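You operate a simulated robot arm through the tools that you are given. There is no shell and no other tool.

You are at the controls of a simulated two-armed robot. One attempt, no reset.

Task
Press the white button two times. Put the blue cell from the top of the plywood trestle on the plank and the green cell on the tool bench back. Put the switch pot on the top of the plywood trestle. Pick up the jug with one hand, pass it to the other hand and put it on the top of the yellow trestle. Put the can lamp on the top of the mixing bench away on the tool bench shelf. Take the torch on the tool bench top and put it away on the shelf over the yellow trestle. Take the bag on the tool bench top and put it away on the shelf under the mixing bench. Do these in any order. Set down upright: switch pot, jug, can lamp, bag.

Only the result counts: the job must be done as asked and must still hold three seconds after the hand-in. Knocking over, shifting, dropping, spilling or breaking anything else fails it.

Robot
Two 6-joint arms with three-finger grippers on one trunk, on a base that drives. Base frame: it is fixed to the floor where the robot stands at the start and does not move with it; the origin is under the middle of the robot, x ahead of it, y to its left, z up. Readings come in m, degrees, newtons and seconds.
The left shoulder is at the start at [0.022, 0.17, 1.397], the right one opposite. With the tool pointing down near the work surface each hand reaches from about 0.16 to 0.44 m from the robot's upright axis, wherever it stands, measured 20 degrees to its own side. Places, roughly: bag [-6.5, 1.75, 0.75]; can lamp (8x8x13 cm) [-6.3, -2.1, 0.7]; cell [-3.75, -0.75, 0.75]; jug [-6.25, -2, 0.75]; plank (23x77 cm) [-1.14, 0.48, 0.44]; shelf over the yellow trestle (91x12 cm) [-3.62, 0.12, 1.16]; shelf under the mixing bench [-6.7, -1.9, 0.2]; switch pot [-3.75, -0.5, 1.25]; tool bench back (40x25 cm) [-6.88, 1.44, 0.78]; tool bench shelf [-6.4, 1.9, 0.4]; top of the plywood trestle [-3.8, -0.9, 0.8]; top of the yellow trestle [-3.5, 0.1, 0.8]; torch (5x5x15 cm) [-6.5, 1.7, 0.8]; white button [0.8, 0, 1]. Payload 2.2 kg a hand.
The TCP of each hand is the grasp point between the finger pads, 0.025 m short of the fingertips. In the tool frame z runs along the fingers and y along their closing line. The gripper opens to 0.104 m. The gripper's body begins 0.074 m behind the TCP.
Orientation is told as [roll, pitch, yaw] about the base's x, y, z axes, in that order, counted from this pose: with the fingers straight down and closing along the base's y, the tool's x points along the base's -x, its y along +y and its z along -z.

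Tools
- The arms move only by the tool arm_command. It takes "left_rows", "right_rows" or both (then of equal length, played together; a hand with none holds still); each is one flat list of numbers, 7 for each row, row after row: the turn, a rotation vector about the base's x, y, z in degrees, then the shift along the base's x, y, z in mm, then the closure, from 0 (fully open) to 1 (shut). In form: [rx, ry, rz, tx, ty, tz, jaw, rx, ry, rz, tx, ty, tz, jaw, ...]. A call has 1 to 20 rows; each row shifts and turns the commanded pose from where the row before left it. Each row takes 0.2 s and may step no farther than 0.05 m and 8.6 degrees from the row before; otherwise, or with a gripper value out of range, the whole call is refused. A pose out of reach is approached as far as the arm can. The call stops where the force on the tool passes 40 N (or 10 N more than at its start, if that is more) or the arm is blocked; 0.2 s more then pass. Each finger halts on what it meets, pressing with about 43 N; the grip force reading is that of the motor and also rises with nothing between the fingers. The clock runs only during rows and for 0.2 s after the last one: add rows that do not move to give the fingers time. The reply holds the time, the measured pose of the TCP, the force on the tool along the base axes, the opening and the grip force, in the units named above and with some noise, with the torque about the TCP (base axes, N m) and any sound that the robot's microphone picked up.
- Cameras (640 x 400 px; columns grow to the right, rows downward): "scene" is now at [0.1574, 0.0046, 1.3172]; the picture's right is [0.10, -0.99, 0.00], its down [-0.42, -0.04, -0.91] and it looks along [0.90, 0.09, -0.42] (base axes); focal length 277 px, centre (320, 200). "left" rides on the left gripper at [0.082, -0.003, -0.104] in its tool frame; the picture's right is [0.04, 1.00, 0.00], its down [-0.75, 0.03, -0.66] and it looks along [-0.66, 0.03, 0.75] (tool axes); focal length 256 px, centre (320, 200). "right" rides on the right gripper at [0.082, 0.003, -0.104] in its tool frame; the picture's right is [-0.04, 1.00, 0.00], its down [-0.75, -0.03, -0.66] and it looks along [-0.66, -0.03, 0.75] (tool axes); focal length 256 px, centre (320, 200).
- capture(camera): a new picture of that camera. No time passes.
- lift_body(by): slides the trunk up (or, below 0, down) by that many m; the arms and the scene camera ride with it, the base frame stays. It gives what a move gives, with no picture.
- drive_base(legs): drives the robot by 1 to 6 legs, each [ahead, left, turn to the left] in m, m and degrees, along the robot's own axes; the way and the turn of a leg run together, so that a leg with both is an arc; at most 1.5 m and 180 degrees a leg. The arms and the cameras ride along, it lands a little off, and it stops where it bumps. It gives what a move gives.
- aim_head(pan, tilt): turns the head with the scene camera to pan (to the left, within 60 degrees either way) and tilt (down, from -29 to 69), counted from straight ahead of the robot. It gives what a move gives.
- pixel_to_xyz(camera, pixels): for up to 12 pixels [column, row] of the newest picture of that camera ("zoom" is the newest enlarged one), the place [x, y, z] in the base frame of the surface seen there, good to about 0.002 m, but the place of the scene camera against the robot may be out by one fixed shift of up to 0.025 m in any direction. No time passes.
- close_up(camera, box): a new picture of the part [left, top, right, bottom] of that camera's present view, enlarged. No time passes.
- hand_in(): hands the job in; it is judged then, once.

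Leave the grippers open and the arms clear of the work at the hand-in unless told otherwise.

The tools are called after "Request:" by a JSON object that holds its "name" and its "arguments". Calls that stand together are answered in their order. arm_command: Moves the arms, as the interface text tells. Its arguments: {"type":"object","properties":{"left_rows":{"type":"array","items":{"type":"number"}},"right_rows":{"type":"array","items":{"type":"number"}}},"required":[]} The other tools are called the same way: lift_body (by) slides the trunk up or down; drive_base (legs) drives the base; aim_head (pan, tilt) turns the head that bears the scene camera; capture (camera) takes a picture; pixel_to_xyz (camera, pixels) gives the place of the surface under pixels of a picture; close_up (camera, box) takes an enlarged picture of a part of a camera's view; hand_in () hands the job in.

At the start:

```text
clock: 0.0
left_tcp_pos: [0.5143, 0.2155, 0.9994]
left_ee_rot: [-0.1, 0.0, 0.1]
left_force: [0.5, -0.8, 0.1]
left_moment: [-0.01, 0.03, 0.01]
left_finger_gap: 0.1039
left_grasp_force: 0.1
right_tcp_pos: [0.5489, -0.1708, 0.9984]
right_ee_rot: [0.0, 0.0, 0.1]
right_force: [-0.2, 0.0, -0.1]
right_moment: [-0.03, -0.03, -0.01]
right_finger_gap: 0.1041
right_grasp_force: 0.2
trunk travel left (down, up): [-0.589, 0.153]
robot x, y, heading: [-0.0013, 0.0001, 0.1]
head pan, tilt: [5.9, 25.1]
```

scene: 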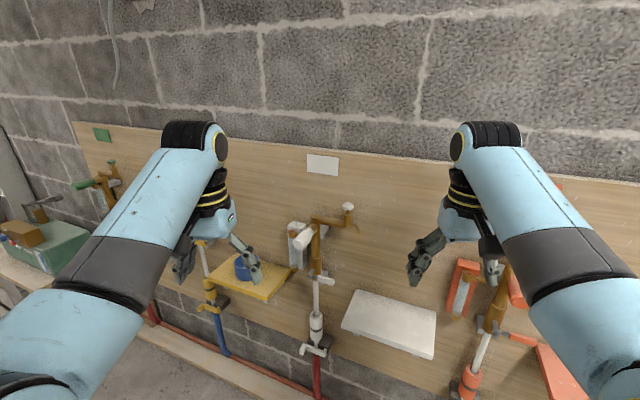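
right: 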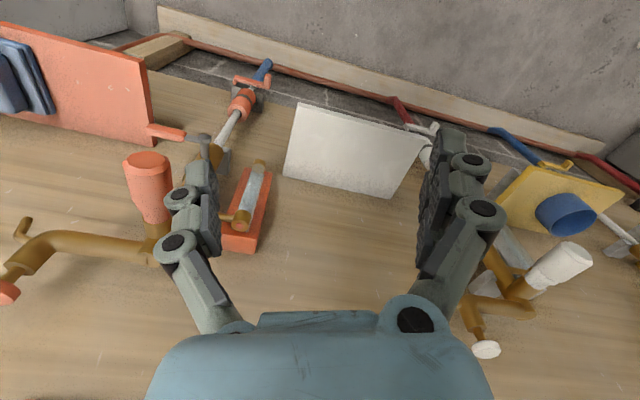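
left: 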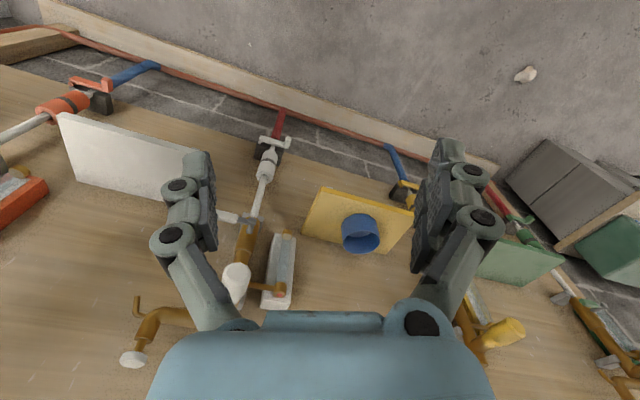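

I see a board ahead with pipes and coloured fittings. I'll look closer at the white fitting around pixels (280-360, 190-350) to find the white button.

Request:
{"name": "close_up", "arguments": {"camera": "scene", "box": [240, 140, 440, 265]}}

Request:
{"name": "close_up", "arguments": {"camera": "scene", "box": [60, 110, 260, 235]}}

```text
3.20 times, centred on (340, 202) of scene
```

zoom: 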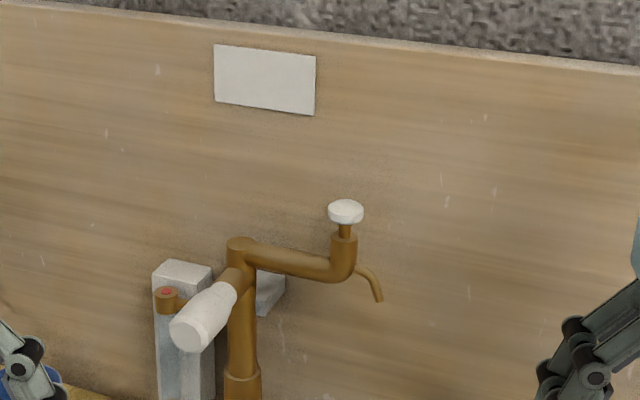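

```text
3.20 times, centred on (160, 172) of scene
```

zoom: 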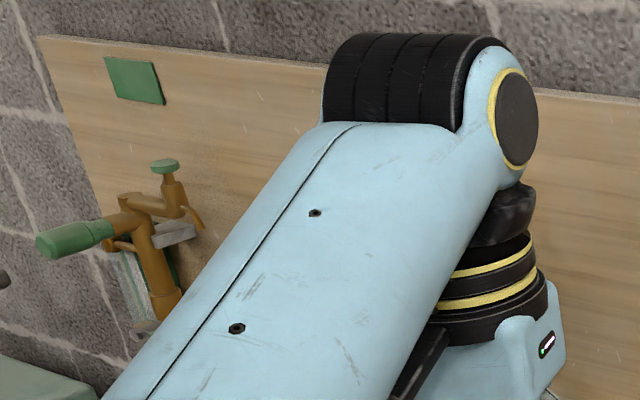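

The white mushroom cap at zoom (345,210) of the first picture looks like the white button on the white fitting, pressed downward. I retake that zoom and measure.

Request:
{"name": "close_up", "arguments": {"camera": "scene", "box": [300, 180, 380, 230]}}

Request:
{"name": "pixel_to_xyz", "arguments": {"camera": "zoom", "pixels": [[380, 180], [360, 180], [400, 180], [380, 200], [380, 240], [360, 340], [100, 320], [480, 350]]}}

```text
8.00 times, centred on (340, 205) of scene
```

zoom: 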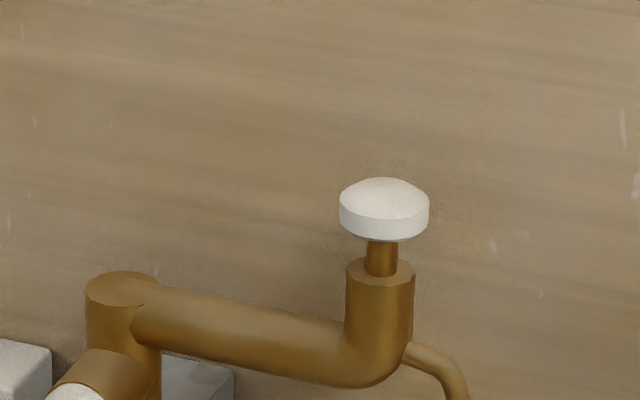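

```text
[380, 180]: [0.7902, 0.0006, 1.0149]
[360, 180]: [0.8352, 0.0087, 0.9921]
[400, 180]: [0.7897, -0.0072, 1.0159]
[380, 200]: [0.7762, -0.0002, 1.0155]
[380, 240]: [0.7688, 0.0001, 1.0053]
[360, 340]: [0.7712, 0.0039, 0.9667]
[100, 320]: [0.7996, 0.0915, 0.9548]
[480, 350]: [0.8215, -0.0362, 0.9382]
```

I measure the button with the wrist cameras too (right picture (486,349), left picture (133,358)), since they don't have the head camera's fixed offset.

Request:
{"name": "capture", "arguments": {"camera": "right"}}

Request:
{"name": "capture", "arguments": {"camera": "left"}}

Request:
{"name": "pixel_to_xyz", "arguments": {"camera": "right", "pixels": [[486, 349], [486, 345], [476, 349], [496, 349], [486, 356], [555, 268]]}}

Request:
{"name": "pixel_to_xyz", "arguments": {"camera": "left", "pixels": [[133, 358], [133, 353], [124, 358], [143, 358], [133, 365], [235, 280]]}}

```text
taken
```

right: 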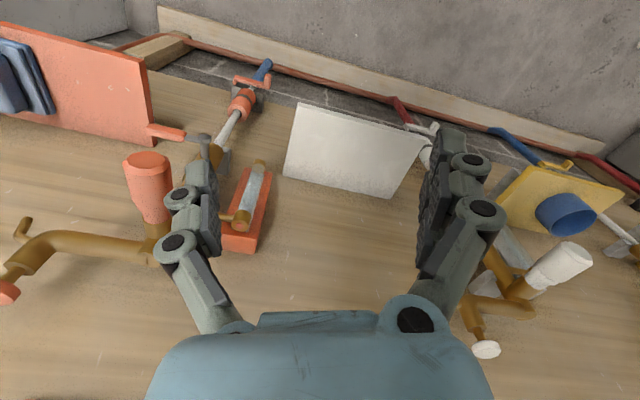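

```text
taken
```

left: 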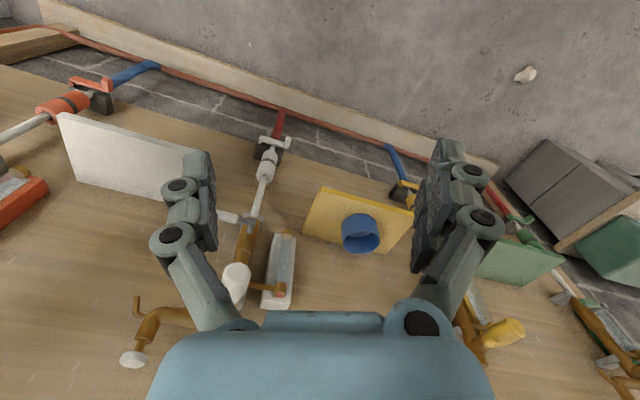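

```text
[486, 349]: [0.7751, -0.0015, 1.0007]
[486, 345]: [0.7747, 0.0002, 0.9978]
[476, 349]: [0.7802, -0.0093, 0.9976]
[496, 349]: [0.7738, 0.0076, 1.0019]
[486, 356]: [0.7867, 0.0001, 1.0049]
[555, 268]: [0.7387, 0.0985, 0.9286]
```

```text
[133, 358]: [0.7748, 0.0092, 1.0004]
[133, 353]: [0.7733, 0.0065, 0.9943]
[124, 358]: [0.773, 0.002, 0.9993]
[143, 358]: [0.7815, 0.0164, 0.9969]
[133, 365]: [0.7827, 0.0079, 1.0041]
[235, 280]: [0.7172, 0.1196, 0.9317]
```

The wrist cameras put the button's cap at about [0.783, 0.003, top 1.005]. The scene camera reads about 1 cm high. I raise the trunk first so the hands ride above the fittings.

Request:
{"name": "lift_body", "arguments": {"by": 0.12}}

```text
clock: 1.5
left_tcp_pos: [0.5142, 0.2156, 1.1195]
left_ee_rot: [0.0, 0.1, 0.0]
left_force: [0.1, 0.3, 0.4]
left_moment: [0.01, -0.04, -0.02]
left_finger_gap: 0.1041
left_grasp_force: 0.0
right_tcp_pos: [0.5495, -0.1721, 1.1198]
right_ee_rot: [0.1, 0.0, 0.0]
right_force: [0.5, 0.7, -0.1]
right_moment: [-0.03, 0.01, -0.01]
right_finger_gap: 0.1042
right_grasp_force: 0.0
trunk travel left (down, up): [-0.709, 0.033]
robot x, y, heading: [-0.0022, 0.0037, 0.1]
head pan, tilt: [5.9, 25.1]
```

Trunk is up. Now I close the right hand, tilt its fingers forward about 25° and pull both hands back before driving.

Request:
{"name": "arm_command", "arguments": {"right_rows": [0, -8.5, 0, -40, 10, 0, 1, 0, -8.5, 0, -40, 10, 0, 1, 0, -8.5, 0, -40, 10, 0, 1, 0, 0, 0, 0, 0, 0, 1], "left_rows": [0, 0, 0, -40, 0, 0, 0, 0, 0, 0, -40, 0, 0, 0, 0, 0, 0, -40, 0, 0, 0, 0, 0, 0, 0, 0, 0, 0]}}

Request:
{"name": "drive_base", "arguments": {"legs": [[0.25, 0, 0]]}}

Request:
{"name": "capture", "arguments": {"camera": "right"}}

Request:
{"name": "capture", "arguments": {"camera": "scene"}}

```text
clock: 2.2
left_tcp_pos: [0.4222, 0.2105, 1.0883]
left_ee_rot: [0.0, -0.2, 0.1]
left_force: [0.0, 0.3, 1.1]
left_moment: [0.02, -0.03, 0.01]
left_finger_gap: 0.104
left_grasp_force: 0.1
left hand out of reach, approached as far as the arm can: row 1, 2, 3
right_tcp_pos: [0.489, -0.2438, 1.1619]
right_ee_rot: [-13.9, -28.1, 4.1]
right_force: [-2.6, 0.7, -2.7]
right_moment: [-0.08, -0.21, 0.06]
right_finger_gap: 0.0056
right_grasp_force: 1.3
right hand out of reach, approached as far as the arm can: row 3
trunk travel left (down, up): [-0.709, 0.033]
robot x, y, heading: [0.0019, -0.0006, -0.1]
head pan, tilt: [5.9, 25.1]
stopped in row 3 (right hand): the force on the tool passed its limit at 80 N (the readings are from after the stop); the commanded pose is now the measured one
```

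```text
clock: 4.1
left_tcp_pos: [0.677, 0.2113, 1.087]
left_ee_rot: [0.0, -0.1, 0.3]
left_force: [0.6, -0.2, 0.2]
left_moment: [0.0, 0.06, -0.01]
left_finger_gap: 0.1041
left_grasp_force: 0.1
right_tcp_pos: [0.7444, -0.2417, 1.1592]
right_ee_rot: [-13.8, -27.6, 4.1]
right_force: [0.2, 0.2, 0.1]
right_moment: [0.03, 0.01, 0.01]
right_finger_gap: 0.0001
right_grasp_force: 28.1
trunk travel left (down, up): [-0.709, 0.033]
robot x, y, heading: [0.255, 0.0018, 0.3]
head pan, tilt: [5.9, 25.1]
```

```text
taken
```

right: 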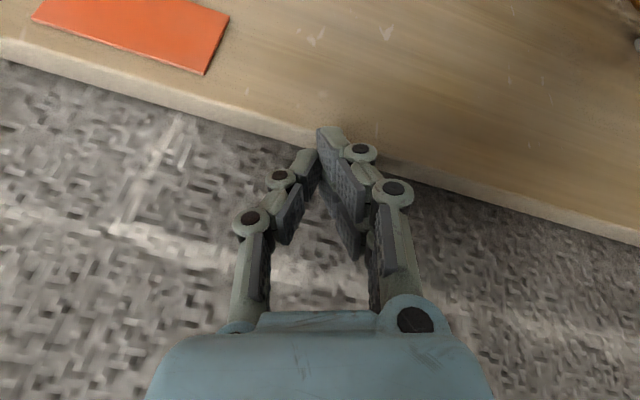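

```text
taken
```

scene: 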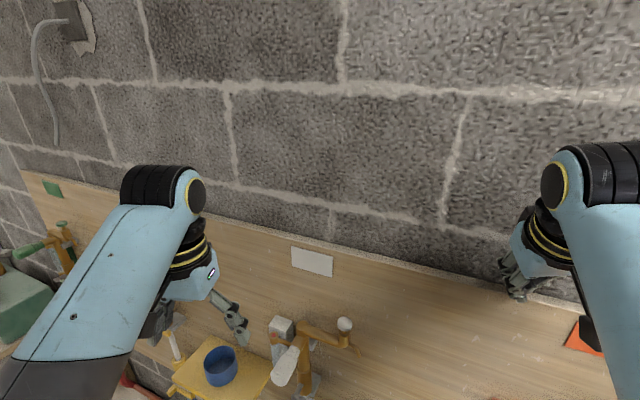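

The right hand met a wrist limit while folding back, so I'll keep the hands further out from now on. Next I measure the board, its top edge and the wall, and the button at (345,324) again.

Request:
{"name": "pixel_to_xyz", "arguments": {"camera": "scene", "pixels": [[345, 324], [345, 320], [400, 320], [312, 262], [400, 200], [400, 258], [400, 268], [290, 365], [345, 332]]}}

Request:
{"name": "pixel_to_xyz", "arguments": {"camera": "right", "pixels": [[320, 60], [200, 108], [200, 125], [100, 200], [560, 200], [560, 250]]}}

```text
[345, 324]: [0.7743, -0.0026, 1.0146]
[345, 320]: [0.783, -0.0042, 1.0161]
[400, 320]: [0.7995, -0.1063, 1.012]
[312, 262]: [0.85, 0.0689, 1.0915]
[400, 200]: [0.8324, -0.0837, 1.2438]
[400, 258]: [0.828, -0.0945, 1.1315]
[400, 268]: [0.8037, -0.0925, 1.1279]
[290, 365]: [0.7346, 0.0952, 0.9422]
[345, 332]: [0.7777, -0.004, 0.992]
```

```text
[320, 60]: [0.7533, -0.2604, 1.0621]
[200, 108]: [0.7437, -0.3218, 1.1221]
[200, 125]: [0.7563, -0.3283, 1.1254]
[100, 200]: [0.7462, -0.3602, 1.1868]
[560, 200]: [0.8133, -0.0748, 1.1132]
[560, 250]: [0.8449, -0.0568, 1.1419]
```

The board is angled (its face is at x≈0.745 at y=-0.32 but 0.83 at y=0), so the right hand is near it. I move the hand back and left to above the button, straightening its roll and keeping about 15° forward tilt.

Request:
{"name": "arm_command", "arguments": {"right_rows": [0, 0, 0, -25, 20, 0, 1, 4.3, 4.2, 0.3, -5, 40, -10, 1, 4.3, 4.2, 0.3, 5, 40, -15, 1, 4.3, 4.2, 0.3, 5, 45, -20, 1, 0, 0, 0, 10, 45, -20, 1, 0, 0, 0, 20, 45, -10, 1, 0, 0, 0, 0, 5, 0, 1]}}

Request:
{"name": "capture", "arguments": {"camera": "right"}}

Request:
{"name": "capture", "arguments": {"camera": "scene"}}

```text
refused: row 5 steps farther than a row can; nothing moved
```

```text
taken
```

right: 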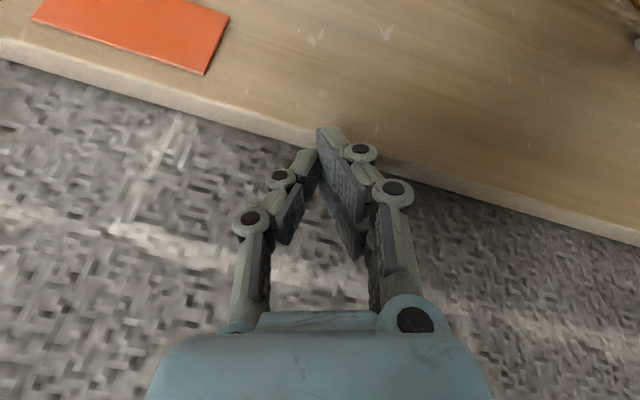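

```text
taken
```

scene: 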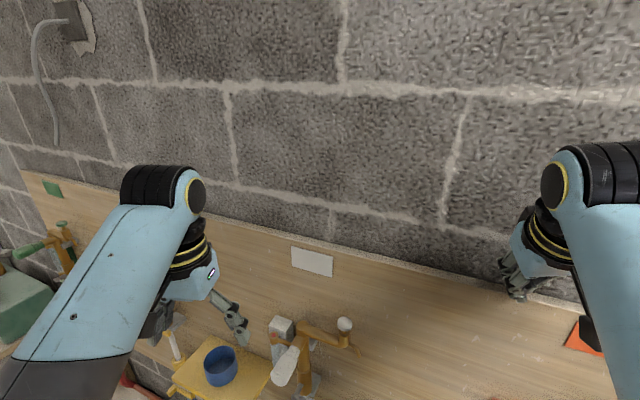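

The call was refused because row 5 was slightly too long. I send it again with smaller steps.

Request:
{"name": "arm_command", "arguments": {"right_rows": [0, 0, 0, -25, 20, 0, 1, 4.3, 4.2, 0.3, -5, 35, -10, 1, 4.3, 4.2, 0.3, 5, 35, -15, 1, 4.3, 4.2, 0.3, 5, 35, -15, 1, 0, 0, 0, 10, 40, -15, 1, 0, 0, 0, 15, 40, -15, 1, 0, 0, 0, 5, 37, -5, 1]}}

Request:
{"name": "capture", "arguments": {"camera": "right"}}

Request:
{"name": "capture", "arguments": {"camera": "scene"}}

```text
clock: 4.7
left_tcp_pos: [0.6786, 0.2116, 1.0865]
left_ee_rot: [0.0, 0.0, 0.2]
left_force: [0.4, -0.7, -0.5]
left_moment: [-0.02, 0.05, 0.03]
left_finger_gap: 0.1044
left_grasp_force: 0.1
right_tcp_pos: [0.7178, -0.2653, 1.1487]
right_ee_rot: [-20.1, -23.4, 5.4]
right_force: [-0.3, 0.4, -0.2]
right_moment: [0.02, 0.01, 0.01]
right_finger_gap: 0.0001
right_grasp_force: 28.6
trunk travel left (down, up): [-0.709, 0.033]
robot x, y, heading: [0.2545, 0.002, 0.2]
head pan, tilt: [5.9, 25.1]
stopped in row 3 (right hand): the arm was blocked; the commanded pose is now the measured one
```

```text
taken
```

right: 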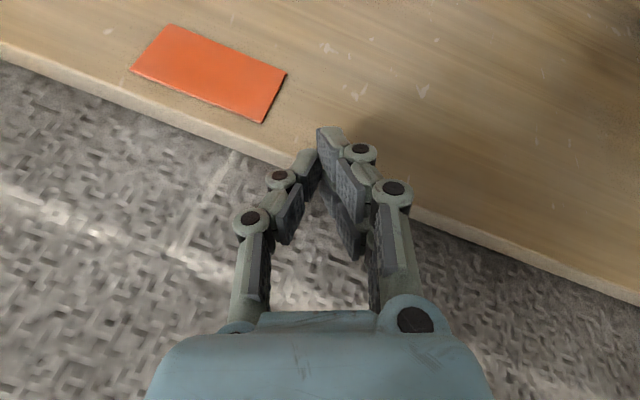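

```text
taken
```

scene: 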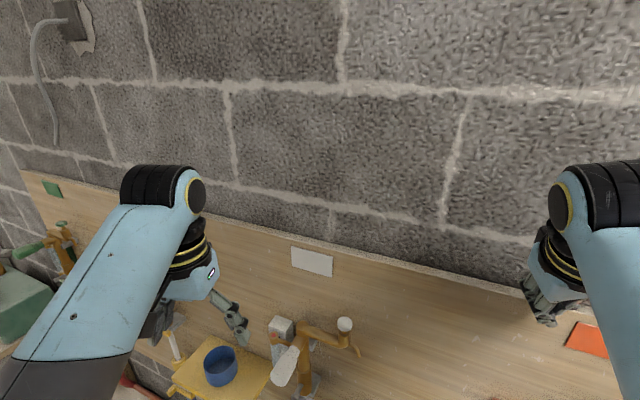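

The right arm is folded near its inner limit and near the board. I'll back the base 0.1 m to gain room, then extend and straighten the right hand.

Request:
{"name": "drive_base", "arguments": {"legs": [[-0.1, 0, 0]]}}

Request:
{"name": "arm_command", "arguments": {"right_rows": [0, 0, 0, 20, 0, -30, 1, 4.7, 3.6, 0.1, 20, 0, -20, 1, 4.7, 3.6, 0.1, 20, 10, -10, 1, 4.7, 3.6, 0.1, 0, 30, 0, 1, 4.7, 3.6, 0.1, 0, 30, 0, 1]}}

```text
clock: 5.9
left_tcp_pos: [0.578, 0.2121, 1.0883]
left_ee_rot: [-0.1, -0.2, 0.3]
left_force: [-1.0, -0.7, -0.8]
left_moment: [-0.03, 0.0, 0.02]
left_finger_gap: 0.1041
left_grasp_force: 0.0
right_tcp_pos: [0.6177, -0.2626, 1.148]
right_ee_rot: [-20.2, -23.3, 5.6]
right_force: [-0.2, 0.4, 1.1]
right_moment: [0.02, -0.08, -0.02]
right_finger_gap: 0.0
right_grasp_force: 28.6
trunk travel left (down, up): [-0.709, 0.033]
robot x, y, heading: [0.1522, -0.0021, 0.3]
head pan, tilt: [5.9, 25.1]
```

```text
clock: 7.1
left_tcp_pos: [0.5773, 0.2121, 1.0867]
left_ee_rot: [0.1, -0.2, 0.3]
left_force: [0.0, 0.8, 0.3]
left_moment: [-0.02, -0.02, 0.04]
left_finger_gap: 0.1039
left_grasp_force: 0.1
right_tcp_pos: [0.6751, -0.1934, 1.0895]
right_ee_rot: [0.3, -9.7, 0.0]
right_force: [-0.1, -0.2, -0.1]
right_moment: [0.0, 0.02, -0.02]
right_finger_gap: 0.0001
right_grasp_force: 28.5
trunk travel left (down, up): [-0.709, 0.033]
robot x, y, heading: [0.1555, 0.0017, 0.5]
head pan, tilt: [5.9, 25.1]
```

The right hand is now straight at [0.675,-0.193,1.09]. I move it left to y≈0 (still short of the board), then drive ahead about 0.1 m so it hangs above the button.

Request:
{"name": "arm_command", "arguments": {"right_rows": [0, 0, 0, 0, 40, 0, 1, 0, 0, 0, 0, 40, 0, 1, 0, 0, 0, 0, 40, 0, 1, 0, 0, 0, 0, 40, 0, 1, 0, 0, 0, 0, 34, 0, 1, 0, 0, 0, 0, 0, 0, 1]}}

Request:
{"name": "capture", "arguments": {"camera": "right"}}

```text
clock: 7.9
left_tcp_pos: [0.5785, 0.2125, 1.0869]
left_ee_rot: [-0.1, -0.1, 0.3]
left_force: [0.4, -0.4, 0.3]
left_moment: [-0.02, -0.02, -0.01]
left_finger_gap: 0.104
left_grasp_force: 0.1
right_tcp_pos: [0.6847, -0.1916, 1.0693]
right_ee_rot: [-9.6, -9.9, -2.6]
right_force: [0.3, -0.1, 0.2]
right_moment: [-0.01, 0.0, 0.01]
right_finger_gap: 0.0
right_grasp_force: 28.5
right hand out of reach, approached as far as the arm can: row 4
trunk travel left (down, up): [-0.709, 0.033]
robot x, y, heading: [0.1545, 0.0014, 0.2]
head pan, tilt: [5.9, 25.1]
stopped in row 4 (right hand): the arm was blocked; the commanded pose is now the measured one
```

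```text
taken
```

right: 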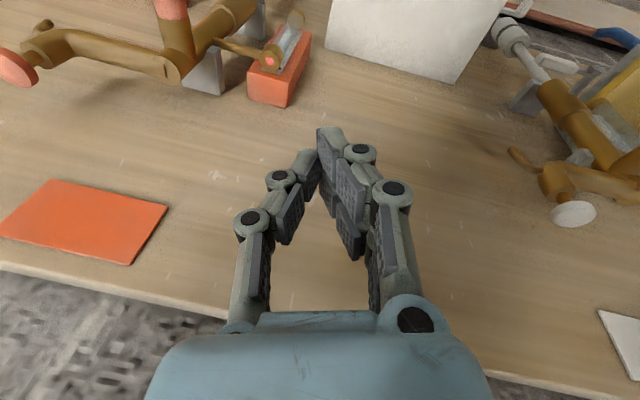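

The right arm cannot swing inward to its centre line. Instead, I'll straighten it and shift the robot to its left by about 0.19 m so the button lies straight ahead of the right hand. First I check the left side of the scene for obstacles.

Request:
{"name": "arm_command", "arguments": {"right_rows": [4.7, 0, 1.5, -5, 0, 10, 1, 4.7, 0, 1.5, -5, 0, 10, 1]}}

Request:
{"name": "aim_head", "arguments": {"pan": 45, "tilt": 40}}

Request:
{"name": "capture", "arguments": {"camera": "scene"}}

```text
clock: 8.5
left_tcp_pos: [0.5783, 0.2126, 1.0874]
left_ee_rot: [0.0, -0.1, 0.3]
left_force: [-0.3, -0.2, -1.0]
left_moment: [0.0, -0.01, -0.02]
left_finger_gap: 0.1039
left_grasp_force: 0.0
right_tcp_pos: [0.6756, -0.1912, 1.0882]
right_ee_rot: [0.1, -9.4, -1.3]
right_force: [-0.2, 0.2, 0.3]
right_moment: [0.01, 0.01, 0.01]
right_finger_gap: 0.0001
right_grasp_force: 28.4
trunk travel left (down, up): [-0.709, 0.033]
robot x, y, heading: [0.1553, -0.0011, 0.2]
head pan, tilt: [5.9, 25.1]
```

```text
clock: 9.6
left_tcp_pos: [0.5788, 0.2114, 1.0868]
left_ee_rot: [0.0, 0.0, 0.3]
left_force: [-1.4, 0.5, -0.3]
left_moment: [-0.02, 0.01, -0.01]
left_finger_gap: 0.1041
left_grasp_force: 0.1
right_tcp_pos: [0.6749, -0.1903, 1.0884]
right_ee_rot: [0.1, -9.5, -1.3]
right_force: [-0.1, -0.4, -0.4]
right_moment: [0.01, 0.01, 0.0]
right_finger_gap: 0.0001
right_grasp_force: 28.3
trunk travel left (down, up): [-0.709, 0.033]
robot x, y, heading: [0.1543, 0.002, 0.2]
head pan, tilt: [45.0, 40.0]
```

```text
taken
```

scene: 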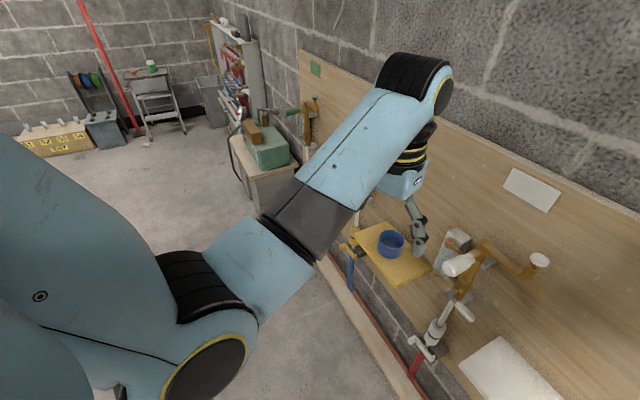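

The left side is clear near the robot. I drive left 0.19 m, then look at the button with the right wrist camera.

Request:
{"name": "drive_base", "arguments": {"legs": [[0, 0.19, 0]]}}

Request:
{"name": "capture", "arguments": {"camera": "right"}}

```text
clock: 11.1
left_tcp_pos: [0.5768, 0.403, 1.087]
left_ee_rot: [-0.1, -0.1, 0.5]
left_force: [0.0, 0.3, -0.2]
left_moment: [0.0, -0.02, 0.01]
left_finger_gap: 0.104
left_grasp_force: 0.0
right_tcp_pos: [0.6751, 0.0, 1.0888]
right_ee_rot: [0.0, -9.5, -0.9]
right_force: [0.4, 0.0, -0.2]
right_moment: [0.01, -0.02, 0.0]
right_finger_gap: 0.0
right_grasp_force: 28.6
trunk travel left (down, up): [-0.709, 0.033]
robot x, y, heading: [0.1519, 0.1894, 0.4]
head pan, tilt: [45.0, 40.0]
```

```text
taken
```

right: 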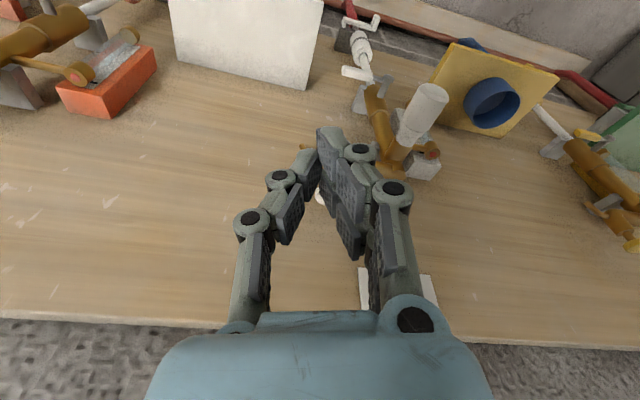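

The button's white cap peeks out beside the closed fingers at about (320,198). I measure it.

Request:
{"name": "close_up", "arguments": {"camera": "right", "box": [270, 140, 400, 222]}}

Request:
{"name": "pixel_to_xyz", "arguments": {"camera": "right", "pixels": [[320, 198], [319, 194], [321, 203], [317, 198], [425, 100], [308, 148]]}}

```text
4.88 times, centred on (335, 181) of right
```

zoom: 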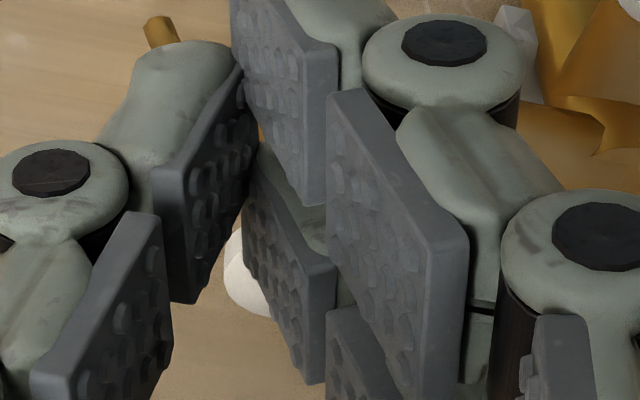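

```text
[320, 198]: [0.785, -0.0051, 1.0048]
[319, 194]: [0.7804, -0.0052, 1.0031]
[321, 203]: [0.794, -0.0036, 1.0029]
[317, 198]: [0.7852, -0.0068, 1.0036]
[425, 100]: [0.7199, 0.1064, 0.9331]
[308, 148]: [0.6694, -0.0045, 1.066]
```

Cap centre ≈ [0.784, 0.002], top ≈ 1.005. I drive ahead 0.10 m so the fingertips hang over it.

Request:
{"name": "drive_base", "arguments": {"legs": [[0.103, 0, 0]]}}

Request:
{"name": "aim_head", "arguments": {"pan": -10, "tilt": 35}}

Request:
{"name": "capture", "arguments": {"camera": "scene"}}

```text
clock: 12.3
left_tcp_pos: [0.6792, 0.4045, 1.0874]
left_ee_rot: [-0.2, -0.1, 0.7]
left_force: [-1.0, 0.0, 0.4]
left_moment: [0.0, 0.0, -0.01]
left_finger_gap: 0.1041
left_grasp_force: 0.0
right_tcp_pos: [0.7789, 0.0019, 1.0881]
right_ee_rot: [0.1, -9.5, -0.8]
right_force: [0.3, -0.3, -0.2]
right_moment: [-0.01, 0.02, -0.01]
right_finger_gap: 0.0002
right_grasp_force: 28.3
trunk travel left (down, up): [-0.709, 0.033]
robot x, y, heading: [0.2557, 0.1926, 0.6]
head pan, tilt: [45.0, 40.0]
```

```text
clock: 13.5
left_tcp_pos: [0.6789, 0.4052, 1.0861]
left_ee_rot: [-0.3, -0.1, 0.6]
left_force: [-0.4, -0.1, 0.6]
left_moment: [0.02, -0.01, -0.05]
left_finger_gap: 0.1039
left_grasp_force: 0.0
right_tcp_pos: [0.7794, 0.0015, 1.0875]
right_ee_rot: [0.0, -9.5, -0.9]
right_force: [0.6, 0.3, -0.3]
right_moment: [0.02, -0.02, -0.01]
right_finger_gap: 0.0001
right_grasp_force: 28.3
trunk travel left (down, up): [-0.709, 0.033]
robot x, y, heading: [0.2565, 0.1906, 0.6]
head pan, tilt: [-10.0, 35.0]
```

```text
taken
```

scene: 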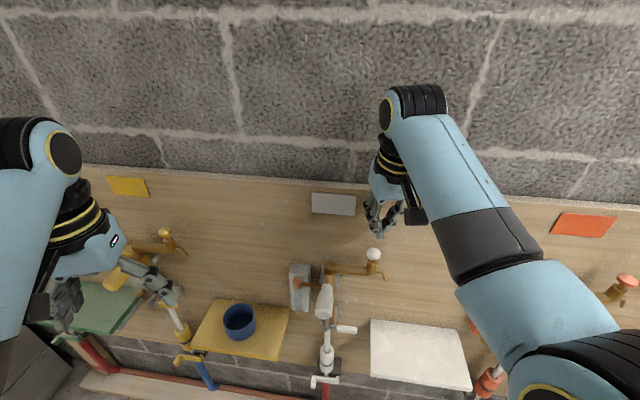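

Fingertips (380,235) sit right above the cap (374,254). I lower in steps and listen for a click.

Request:
{"name": "arm_command", "arguments": {"right_rows": [0, 0, 0, 0, 0, -25, 1, 0, 0, 0, 0, 0, -22, 1, 0, 0, 0, 0, 0, -5, 1, 0, 0, 0, 0, 0, -4, 1, 0, 0, 0, 0, 0, -3, 1]}}

Request:
{"name": "close_up", "arguments": {"camera": "scene", "box": [320, 200, 440, 275]}}

```text
clock: 14.7
left_tcp_pos: [0.6777, 0.4039, 1.0863]
left_ee_rot: [-0.1, -0.1, 0.5]
left_force: [0.0, 0.1, 0.4]
left_moment: [0.0, 0.0, -0.01]
left_finger_gap: 0.1041
left_grasp_force: 0.1
right_tcp_pos: [0.7791, 0.0006, 1.0294]
right_ee_rot: [0.0, -9.6, -0.8]
right_force: [-0.4, -0.6, 0.9]
right_moment: [-0.04, -0.02, 0.03]
right_finger_gap: 0.0002
right_grasp_force: 28.1
trunk travel left (down, up): [-0.709, 0.033]
robot x, y, heading: [0.2527, 0.1911, 0.6]
head pan, tilt: [-10.0, 35.0]
```

```text
5.33 times, centred on (380, 238) of scene
```

zoom: 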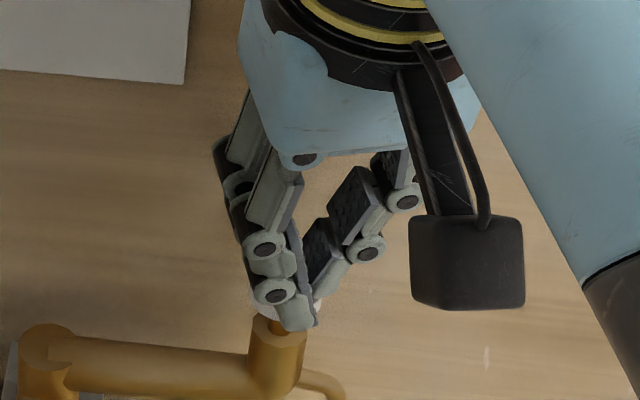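

The tips are at the cap with barely 1 N of force. I press down 4 mm more.

Request:
{"name": "arm_command", "arguments": {"right_rows": [0, 0, 0, 0, 0, -2, 1, 0, 0, 0, 0, 0, -2, 1]}}

```text
clock: 15.3
left_tcp_pos: [0.6797, 0.4045, 1.0864]
left_ee_rot: [-0.3, -0.1, 0.7]
left_force: [0.1, -0.1, -0.9]
left_moment: [0.01, -0.04, 0.03]
left_finger_gap: 0.1041
left_grasp_force: 0.1
right_tcp_pos: [0.7796, 0.0019, 1.026]
right_ee_rot: [0.0, -9.5, -1.0]
right_force: [-1.0, 0.3, 1.2]
right_moment: [0.05, 0.02, 0.0]
right_finger_gap: 0.0064
right_grasp_force: 28.0
trunk travel left (down, up): [-0.709, 0.033]
robot x, y, heading: [0.2516, 0.19, 0.5]
head pan, tilt: [-10.0, 35.0]
```

Force is still ~1 N and the gap reads 6 mm, so the rounded cap may be wedging between the tips. I press 3 mm more.

Request:
{"name": "arm_command", "arguments": {"right_rows": [0, 0, 0, 0, 0, -2, 1, 0, 0, 0, 0, 0, -1, 1]}}

Request:
{"name": "close_up", "arguments": {"camera": "scene", "box": [340, 220, 420, 270]}}

```text
clock: 15.9
left_tcp_pos: [0.6782, 0.4043, 1.088]
left_ee_rot: [-0.1, -0.1, 0.6]
left_force: [0.4, -0.5, 0.8]
left_moment: [0.02, -0.01, 0.01]
left_finger_gap: 0.1039
left_grasp_force: 0.0
right_tcp_pos: [0.779, 0.0024, 1.0231]
right_ee_rot: [0.1, -9.5, -0.8]
right_force: [0.2, -0.1, 2.6]
right_moment: [0.04, 0.01, -0.05]
right_finger_gap: 0.006
right_grasp_force: 28.1
trunk travel left (down, up): [-0.709, 0.033]
robot x, y, heading: [0.2568, 0.1932, 0.5]
head pan, tilt: [-10.0, 35.0]
```

```text
8.00 times, centred on (380, 245) of scene
```

zoom: 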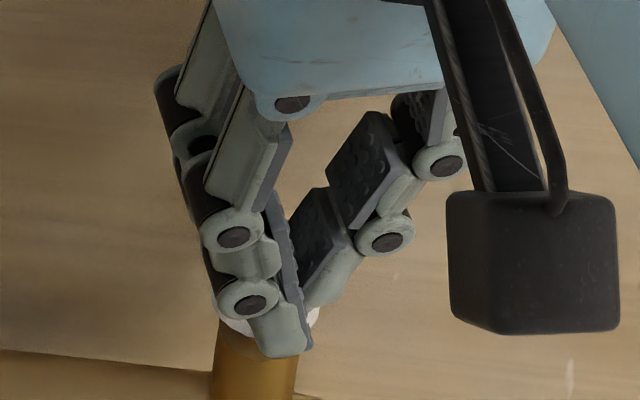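

The cap is travelling down (stem mostly hidden), with 2.6 N. I press a few mm further.

Request:
{"name": "arm_command", "arguments": {"right_rows": [0, 0, 0, 0, 0, -2, 1, 0, 0, 0, 0, 0, -1, 1]}}

Request:
{"name": "arm_command", "arguments": {"right_rows": [0, 0, 0, 0, 0, -2, 1, 0, 0, 0, 0, 0, -1, 1]}}

```text
clock: 16.5
left_tcp_pos: [0.6784, 0.4038, 1.0881]
left_ee_rot: [-0.1, -0.1, 0.6]
left_force: [0.3, -0.1, -0.4]
left_moment: [-0.03, 0.03, 0.01]
left_finger_gap: 0.1039
left_grasp_force: 0.1
right_tcp_pos: [0.7781, 0.0021, 1.0188]
right_ee_rot: [0.0, -9.5, -0.9]
right_force: [0.6, -1.0, 3.4]
right_moment: [0.02, 0.02, 0.04]
right_finger_gap: 0.0059
right_grasp_force: 28.7
trunk travel left (down, up): [-0.709, 0.033]
robot x, y, heading: [0.2534, 0.1929, 0.5]
head pan, tilt: [-10.0, 35.0]
heard: click
```

```text
clock: 17.1
left_tcp_pos: [0.6776, 0.4038, 1.0874]
left_ee_rot: [0.0, -0.1, 0.6]
left_force: [0.2, -0.3, -0.1]
left_moment: [-0.02, -0.01, 0.01]
left_finger_gap: 0.1039
left_grasp_force: 0.1
right_tcp_pos: [0.7789, 0.0019, 1.0167]
right_ee_rot: [0.0, -9.6, -0.9]
right_force: [-2.5, 0.2, 9.4]
right_moment: [0.03, 0.08, 0.02]
right_finger_gap: 0.0057
right_grasp_force: 28.4
trunk travel left (down, up): [-0.709, 0.033]
robot x, y, heading: [0.2545, 0.1895, 0.5]
head pan, tilt: [-10.0, 35.0]
```

A click was heard: first press. I raise 35 mm to release fully and wait.

Request:
{"name": "arm_command", "arguments": {"right_rows": [0, 0, 0, 0, 0, 10, 1, 0, 0, 0, 0, 0, 15, 1, 0, 0, 0, 0, 0, 10, 1, 0, 0, 0, 0, 0, 0, 1, 0, 0, 0, 0, 0, 0, 1, 0, 0, 0, 0, 0, 0, 1]}}

Request:
{"name": "close_up", "arguments": {"camera": "scene", "box": [340, 220, 420, 270]}}

```text
clock: 18.5
left_tcp_pos: [0.6788, 0.4042, 1.0869]
left_ee_rot: [-0.1, -0.1, 0.7]
left_force: [0.1, -0.1, 0.1]
left_moment: [-0.01, -0.03, -0.02]
left_finger_gap: 0.1041
left_grasp_force: 0.0
right_tcp_pos: [0.7779, 0.0025, 1.0498]
right_ee_rot: [0.1, -9.5, -0.9]
right_force: [-0.4, -0.1, -0.3]
right_moment: [0.0, 0.0, -0.01]
right_finger_gap: 0.0002
right_grasp_force: 28.6
trunk travel left (down, up): [-0.709, 0.033]
robot x, y, heading: [0.255, 0.1913, 0.6]
head pan, tilt: [-10.0, 35.0]
```

```text
8.00 times, centred on (380, 245) of scene
```

zoom: 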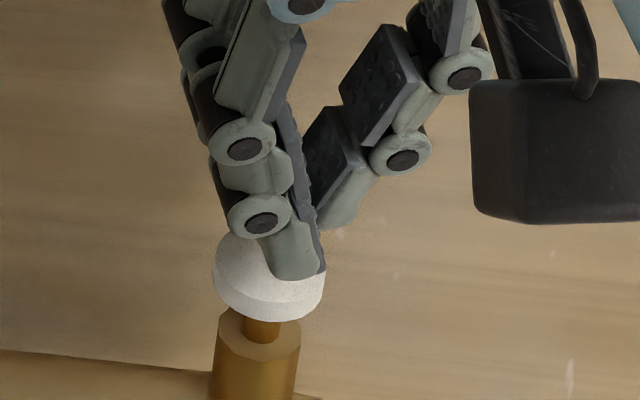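

The button sprang back. Now the second press: down 31 mm to z≈1.0185, where it clicked before.

Request:
{"name": "arm_command", "arguments": {"right_rows": [0, 0, 0, 0, 0, -15, 1, 0, 0, 0, 0, 0, -6, 1, 0, 0, 0, 0, 0, -5, 1, 0, 0, 0, 0, 0, -4, 1, 0, 0, 0, 0, 0, -2, 1]}}

```text
clock: 19.7
left_tcp_pos: [0.6783, 0.404, 1.0868]
left_ee_rot: [-0.2, -0.1, 0.6]
left_force: [-0.6, 0.1, 0.5]
left_moment: [0.02, -0.01, 0.0]
left_finger_gap: 0.1041
left_grasp_force: 0.0
right_tcp_pos: [0.7782, 0.0016, 1.0184]
right_ee_rot: [0.0, -9.4, -0.8]
right_force: [-2.4, 0.5, 4.1]
right_moment: [0.0, 0.07, 0.0]
right_finger_gap: 0.006
right_grasp_force: 28.4
trunk travel left (down, up): [-0.709, 0.033]
robot x, y, heading: [0.2538, 0.1887, 0.7]
head pan, tilt: [-10.0, 35.0]
heard: click
```

Second click heard. I raise the hand clear and back the base away from the board.

Request:
{"name": "arm_command", "arguments": {"right_rows": [0, 0, 0, 0, 0, 15, 1, 0, 0, 0, 0, 0, 20, 1, 0, 0, 0, 0, 0, 30, 1, 0, 0, 0, 0, 0, 0, 0.5]}}

Request:
{"name": "drive_base", "arguments": {"legs": [[-0.5, 0, 0]]}}

Request:
{"name": "aim_head", "arguments": {"pan": 0, "tilt": 20}}

Request:
{"name": "capture", "arguments": {"camera": "scene"}}

```text
clock: 20.7
left_tcp_pos: [0.6793, 0.4035, 1.087]
left_ee_rot: [0.0, 0.0, 0.6]
left_force: [0.3, -0.4, -1.1]
left_moment: [0.02, -0.03, -0.04]
left_finger_gap: 0.1039
left_grasp_force: 0.0
right_tcp_pos: [0.7781, 0.0004, 1.0848]
right_ee_rot: [0.0, -9.5, -0.9]
right_force: [0.2, -0.4, -0.2]
right_moment: [0.02, -0.01, 0.02]
right_finger_gap: 0.0483
right_grasp_force: 0.1
trunk travel left (down, up): [-0.709, 0.033]
robot x, y, heading: [0.2582, 0.1906, 0.7]
head pan, tilt: [-10.0, 35.0]
```

```text
clock: 23.6
left_tcp_pos: [0.1803, 0.4012, 1.0874]
left_ee_rot: [-0.1, -0.2, 1.0]
left_force: [0.6, 0.4, -1.0]
left_moment: [-0.01, 0.0, 0.03]
left_finger_gap: 0.1037
left_grasp_force: 0.0
right_tcp_pos: [0.2808, -0.0028, 1.0854]
right_ee_rot: [0.0, -9.6, -0.5]
right_force: [0.8, -1.3, -0.5]
right_moment: [0.01, -0.02, 0.0]
right_finger_gap: 0.0521
right_grasp_force: 0.0
trunk travel left (down, up): [-0.709, 0.033]
robot x, y, heading: [-0.2436, 0.1854, 0.9]
head pan, tilt: [-10.0, 35.0]
```

```text
clock: 24.4
left_tcp_pos: [0.1803, 0.401, 1.0871]
left_ee_rot: [0.0, -0.2, 0.9]
left_force: [-0.7, 0.3, -0.3]
left_moment: [0.04, 0.0, -0.01]
left_finger_gap: 0.1041
left_grasp_force: 0.1
right_tcp_pos: [0.282, -0.0031, 1.084]
right_ee_rot: [0.1, -9.5, -0.4]
right_force: [0.1, 0.3, 0.1]
right_moment: [0.02, -0.02, 0.02]
right_finger_gap: 0.052
right_grasp_force: 0.0
trunk travel left (down, up): [-0.709, 0.033]
robot x, y, heading: [-0.2439, 0.1841, 1.2]
head pan, tilt: [0.0, 20.0]
```

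```text
taken
```

scene: 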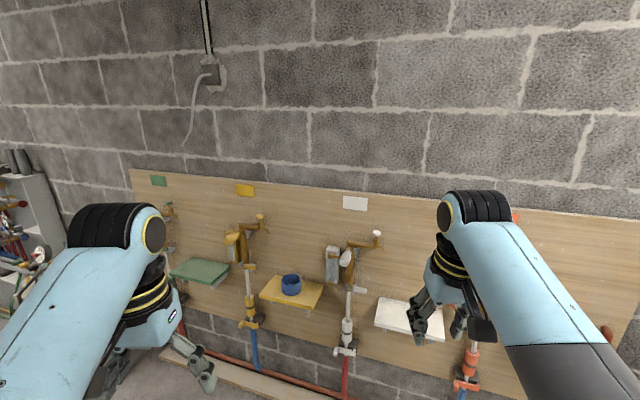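

Now I turn around to survey the workplaces behind. I turn left 90° first and look.

Request:
{"name": "drive_base", "arguments": {"legs": [[0, 0, 90]]}}

Request:
{"name": "capture", "arguments": {"camera": "scene"}}

Request:
{"name": "aim_head", "arguments": {"pan": 60, "tilt": 20}}

Request:
{"name": "capture", "arguments": {"camera": "scene"}}

```text
clock: 28.7
left_tcp_pos: [-0.4661, 0.6034, 1.0864]
left_ee_rot: [0.0, -0.1, 92.0]
left_force: [0.2, 0.2, 1.0]
left_moment: [-0.01, -0.02, 0.0]
left_finger_gap: 0.1038
left_grasp_force: 0.0
right_tcp_pos: [-0.0654, 0.7114, 1.0848]
right_ee_rot: [0.0, -9.5, 90.3]
right_force: [0.1, -0.4, 0.1]
right_moment: [0.02, 0.0, -0.01]
right_finger_gap: 0.0518
right_grasp_force: 0.0
trunk travel left (down, up): [-0.709, 0.033]
robot x, y, heading: [-0.2455, 0.185, 91.6]
head pan, tilt: [0.0, 20.0]
```

```text
taken
```

scene: 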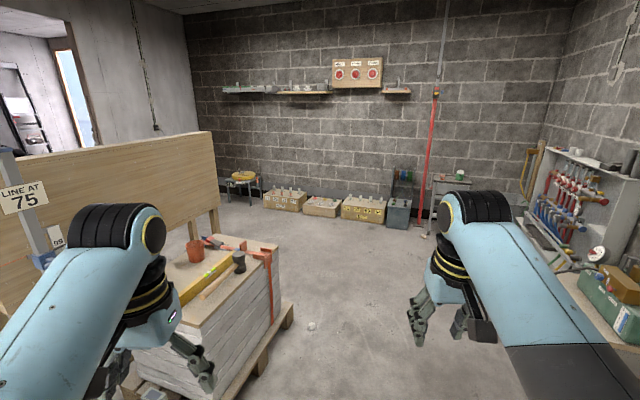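

```text
clock: 30.0
left_tcp_pos: [-0.4661, 0.6036, 1.0883]
left_ee_rot: [0.0, 0.0, 91.9]
left_force: [0.3, -0.8, -0.1]
left_moment: [0.0, 0.01, 0.0]
left_finger_gap: 0.1041
left_grasp_force: 0.0
right_tcp_pos: [-0.0656, 0.712, 1.0862]
right_ee_rot: [0.0, -9.5, 90.4]
right_force: [-0.3, 0.9, 0.1]
right_moment: [0.0, -0.03, 0.01]
right_finger_gap: 0.052
right_grasp_force: 0.1
trunk travel left (down, up): [-0.709, 0.033]
robot x, y, heading: [-0.2436, 0.1887, 91.7]
head pan, tilt: [60.0, 20.0]
```

```text
taken
```

scene: 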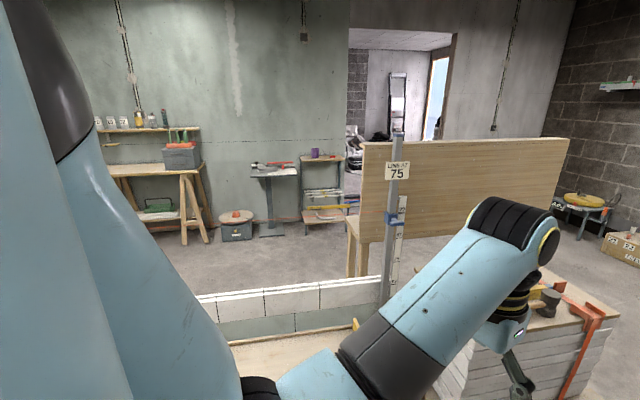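

There is a low block wall with a tall "LINE AT 75" post, a pallet stack and a wooden board; the workplaces are further behind by the far wall. I measure the main points.

Request:
{"name": "pixel_to_xyz", "arguments": {"camera": "scene", "pixels": [[398, 180], [395, 290], [300, 300], [240, 300], [230, 345], [300, 345], [370, 170], [560, 160], [238, 220], [140, 170], [325, 160], [475, 380]]}}

```text
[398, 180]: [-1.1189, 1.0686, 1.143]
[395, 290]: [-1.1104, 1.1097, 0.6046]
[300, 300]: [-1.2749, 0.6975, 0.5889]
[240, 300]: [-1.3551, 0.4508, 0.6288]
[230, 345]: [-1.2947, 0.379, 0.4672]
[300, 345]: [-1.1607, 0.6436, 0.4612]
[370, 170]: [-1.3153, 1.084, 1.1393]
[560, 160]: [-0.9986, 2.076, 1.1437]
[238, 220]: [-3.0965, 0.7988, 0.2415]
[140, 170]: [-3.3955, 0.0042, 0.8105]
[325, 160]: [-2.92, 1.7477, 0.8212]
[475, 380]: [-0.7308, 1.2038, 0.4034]
```

The post is 1.24 m from the robot, outside the arms' swing. I turn another 90° and look at the plank and beyond.

Request:
{"name": "drive_base", "arguments": {"legs": [[0, 0, 88]]}}

Request:
{"name": "aim_head", "arguments": {"pan": 0, "tilt": 20}}

Request:
{"name": "capture", "arguments": {"camera": "scene"}}

Request:
{"name": "aim_head", "arguments": {"pan": 50, "tilt": 25}}

Request:
{"name": "capture", "arguments": {"camera": "scene"}}

```text
clock: 34.0
left_tcp_pos: [-0.6752, -0.0138, 1.0871]
left_ee_rot: [-0.1, -0.1, 178.3]
left_force: [0.3, 0.1, -0.6]
left_moment: [0.02, 0.02, 0.04]
left_finger_gap: 0.1042
left_grasp_force: 0.0
right_tcp_pos: [-0.758, 0.3934, 1.0844]
right_ee_rot: [0.0, -9.6, 176.8]
right_force: [0.2, -0.1, 0.9]
right_moment: [-0.01, 0.01, -0.01]
right_finger_gap: 0.0519
right_grasp_force: 0.0
trunk travel left (down, up): [-0.709, 0.033]
robot x, y, heading: [-0.2426, 0.1822, 178.2]
head pan, tilt: [60.0, 20.0]
```

```text
clock: 35.3
left_tcp_pos: [-0.6752, -0.0136, 1.0868]
left_ee_rot: [-0.2, -0.1, 178.3]
left_force: [0.6, -0.4, 0.2]
left_moment: [0.04, -0.01, 0.0]
left_finger_gap: 0.104
left_grasp_force: 0.1
right_tcp_pos: [-0.7583, 0.3939, 1.0847]
right_ee_rot: [0.0, -9.5, 176.8]
right_force: [0.1, -0.2, 0.8]
right_moment: [-0.01, 0.0, -0.01]
right_finger_gap: 0.0519
right_grasp_force: 0.1
trunk travel left (down, up): [-0.709, 0.033]
robot x, y, heading: [-0.2398, 0.1851, 178.2]
head pan, tilt: [0.0, 20.0]
```

```text
taken
```

scene: 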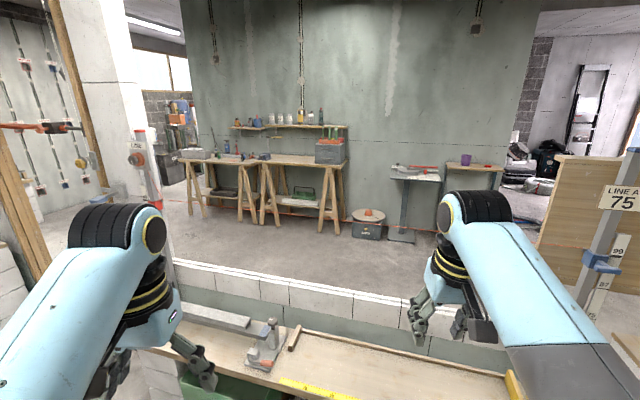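

```text
clock: 36.5
left_tcp_pos: [-0.676, -0.0135, 1.0865]
left_ee_rot: [-0.1, -0.1, 178.3]
left_force: [0.1, 0.4, 0.2]
left_moment: [-0.03, 0.01, 0.05]
left_finger_gap: 0.1041
left_grasp_force: 0.2
right_tcp_pos: [-0.7602, 0.3942, 1.0853]
right_ee_rot: [0.0, -9.5, 176.8]
right_force: [0.8, 0.2, -0.7]
right_moment: [0.0, 0.02, 0.03]
right_finger_gap: 0.0518
right_grasp_force: 0.0
trunk travel left (down, up): [-0.709, 0.033]
robot x, y, heading: [-0.2418, 0.1876, 178.0]
head pan, tilt: [50.0, 25.0]
```

```text
taken
```

scene: 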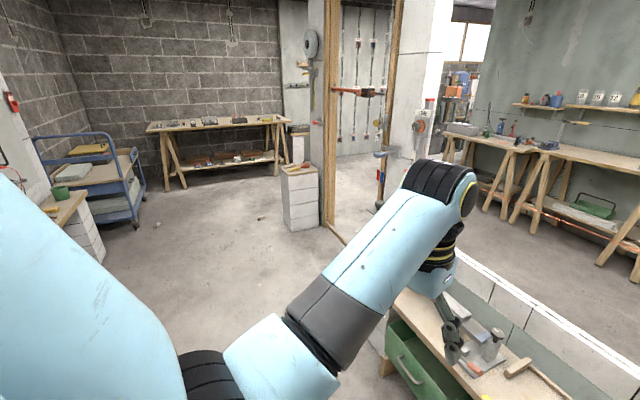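

I need a route around the low wall. I measure floor and obstacle points in this picture.

Request:
{"name": "pixel_to_xyz", "arguments": {"camera": "scene", "pixels": [[303, 225], [328, 222], [345, 240], [380, 210], [415, 150], [360, 290], [385, 340], [395, 300], [455, 255], [480, 240], [300, 270], [390, 20]]}}

Request:
{"name": "pixel_to_xyz", "arguments": {"camera": "scene", "pixels": [[470, 215], [520, 260], [560, 240], [600, 300], [460, 130], [400, 130], [330, 100], [300, 170], [270, 200], [490, 345], [560, 360], [600, 275]]}}

```text
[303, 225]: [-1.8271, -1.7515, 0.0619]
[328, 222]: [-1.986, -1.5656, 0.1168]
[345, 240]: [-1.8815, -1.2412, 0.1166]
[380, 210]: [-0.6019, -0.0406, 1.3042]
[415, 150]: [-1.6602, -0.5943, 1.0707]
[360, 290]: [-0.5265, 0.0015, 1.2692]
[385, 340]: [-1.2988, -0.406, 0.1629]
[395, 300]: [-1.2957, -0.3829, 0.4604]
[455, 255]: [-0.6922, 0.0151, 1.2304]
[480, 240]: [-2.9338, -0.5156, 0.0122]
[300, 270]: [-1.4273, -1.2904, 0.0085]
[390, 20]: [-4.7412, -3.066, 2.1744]
```

```text
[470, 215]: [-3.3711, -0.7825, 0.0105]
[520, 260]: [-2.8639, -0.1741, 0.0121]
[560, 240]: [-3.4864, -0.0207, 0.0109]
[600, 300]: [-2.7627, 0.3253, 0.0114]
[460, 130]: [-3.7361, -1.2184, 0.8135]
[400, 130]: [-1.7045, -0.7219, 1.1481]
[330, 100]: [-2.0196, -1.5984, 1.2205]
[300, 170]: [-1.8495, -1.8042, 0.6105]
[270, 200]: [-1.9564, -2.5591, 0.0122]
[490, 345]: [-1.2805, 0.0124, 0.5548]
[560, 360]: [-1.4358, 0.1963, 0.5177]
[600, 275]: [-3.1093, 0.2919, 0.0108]
```

The partition on the left has a sill and the low wall closes the middle, so I check the north side: pan the head right.

Request:
{"name": "aim_head", "arguments": {"pan": -60, "tilt": 28}}

Request:
{"name": "capture", "arguments": {"camera": "scene"}}

```text
clock: 38.4
left_tcp_pos: [-0.6749, -0.0139, 1.0871]
left_ee_rot: [-0.1, -0.1, 178.3]
left_force: [-0.6, 0.2, 0.1]
left_moment: [-0.01, -0.01, -0.01]
left_finger_gap: 0.1041
left_grasp_force: 0.1
right_tcp_pos: [-0.7577, 0.3942, 1.0838]
right_ee_rot: [0.0, -9.4, 176.9]
right_force: [0.1, 0.2, 0.2]
right_moment: [0.01, 0.02, 0.02]
right_finger_gap: 0.0521
right_grasp_force: 0.0
trunk travel left (down, up): [-0.709, 0.033]
robot x, y, heading: [-0.2435, 0.1843, 178.3]
head pan, tilt: [-60.0, 28.0]
```

```text
taken
```

scene: 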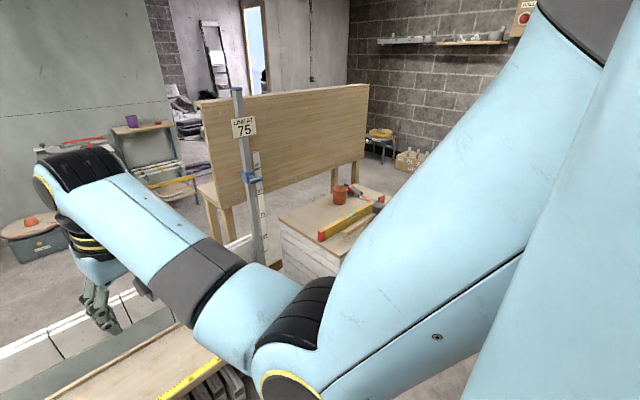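

I turn right to heading ~90 again to survey the northern passage at floor level.

Request:
{"name": "drive_base", "arguments": {"legs": [[0, 0, -88]]}}

Request:
{"name": "aim_head", "arguments": {"pan": 0, "tilt": 30}}

Request:
{"name": "capture", "arguments": {"camera": "scene"}}

Request:
{"name": "pixel_to_xyz", "arguments": {"camera": "scene", "pixels": [[295, 240], [270, 325], [235, 365], [200, 150], [213, 220], [310, 270], [400, 300], [400, 200], [245, 150], [560, 220], [580, 290], [480, 380]]}}

```text
clock: 42.6
left_tcp_pos: [-0.4484, 0.6118, 1.0871]
left_ee_rot: [-0.1, 0.0, 89.6]
left_force: [0.5, -0.6, -0.7]
left_moment: [-0.02, -0.02, -0.02]
left_finger_gap: 0.1038
left_grasp_force: 0.0
right_tcp_pos: [-0.0437, 0.704, 1.0849]
right_ee_rot: [0.0, -9.5, 88.1]
right_force: [0.2, 0.3, -0.6]
right_moment: [0.02, 0.03, 0.04]
right_finger_gap: 0.0518
right_grasp_force: 0.0
trunk travel left (down, up): [-0.709, 0.033]
robot x, y, heading: [-0.2435, 0.181, 89.5]
head pan, tilt: [-60.0, 28.0]
```

```text
clock: 43.9
left_tcp_pos: [-0.4494, 0.6114, 1.0871]
left_ee_rot: [-0.1, 0.0, 89.6]
left_force: [-0.1, 1.0, 0.7]
left_moment: [0.01, -0.03, 0.01]
left_finger_gap: 0.104
left_grasp_force: 0.0
right_tcp_pos: [-0.0442, 0.7037, 1.0843]
right_ee_rot: [-0.1, -9.4, 88.1]
right_force: [0.3, -0.3, 0.6]
right_moment: [0.0, -0.01, -0.03]
right_finger_gap: 0.052
right_grasp_force: 0.0
trunk travel left (down, up): [-0.709, 0.033]
robot x, y, heading: [-0.2388, 0.1824, 89.6]
head pan, tilt: [0.0, 30.0]
```

```text
taken
```

scene: 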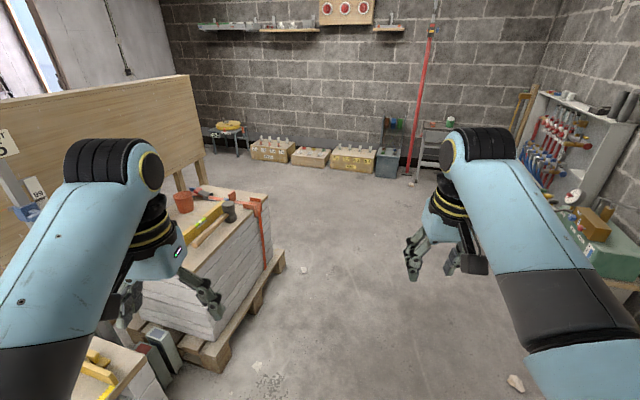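

```text
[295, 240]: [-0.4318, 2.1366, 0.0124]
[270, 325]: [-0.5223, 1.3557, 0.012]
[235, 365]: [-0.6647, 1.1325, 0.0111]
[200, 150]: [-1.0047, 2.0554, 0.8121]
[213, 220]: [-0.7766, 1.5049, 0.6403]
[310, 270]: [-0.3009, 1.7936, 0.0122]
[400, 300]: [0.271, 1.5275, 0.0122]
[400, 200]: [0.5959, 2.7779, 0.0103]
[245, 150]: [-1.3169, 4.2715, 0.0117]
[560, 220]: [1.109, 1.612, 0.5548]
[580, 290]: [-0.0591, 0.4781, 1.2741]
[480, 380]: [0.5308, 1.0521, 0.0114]
```

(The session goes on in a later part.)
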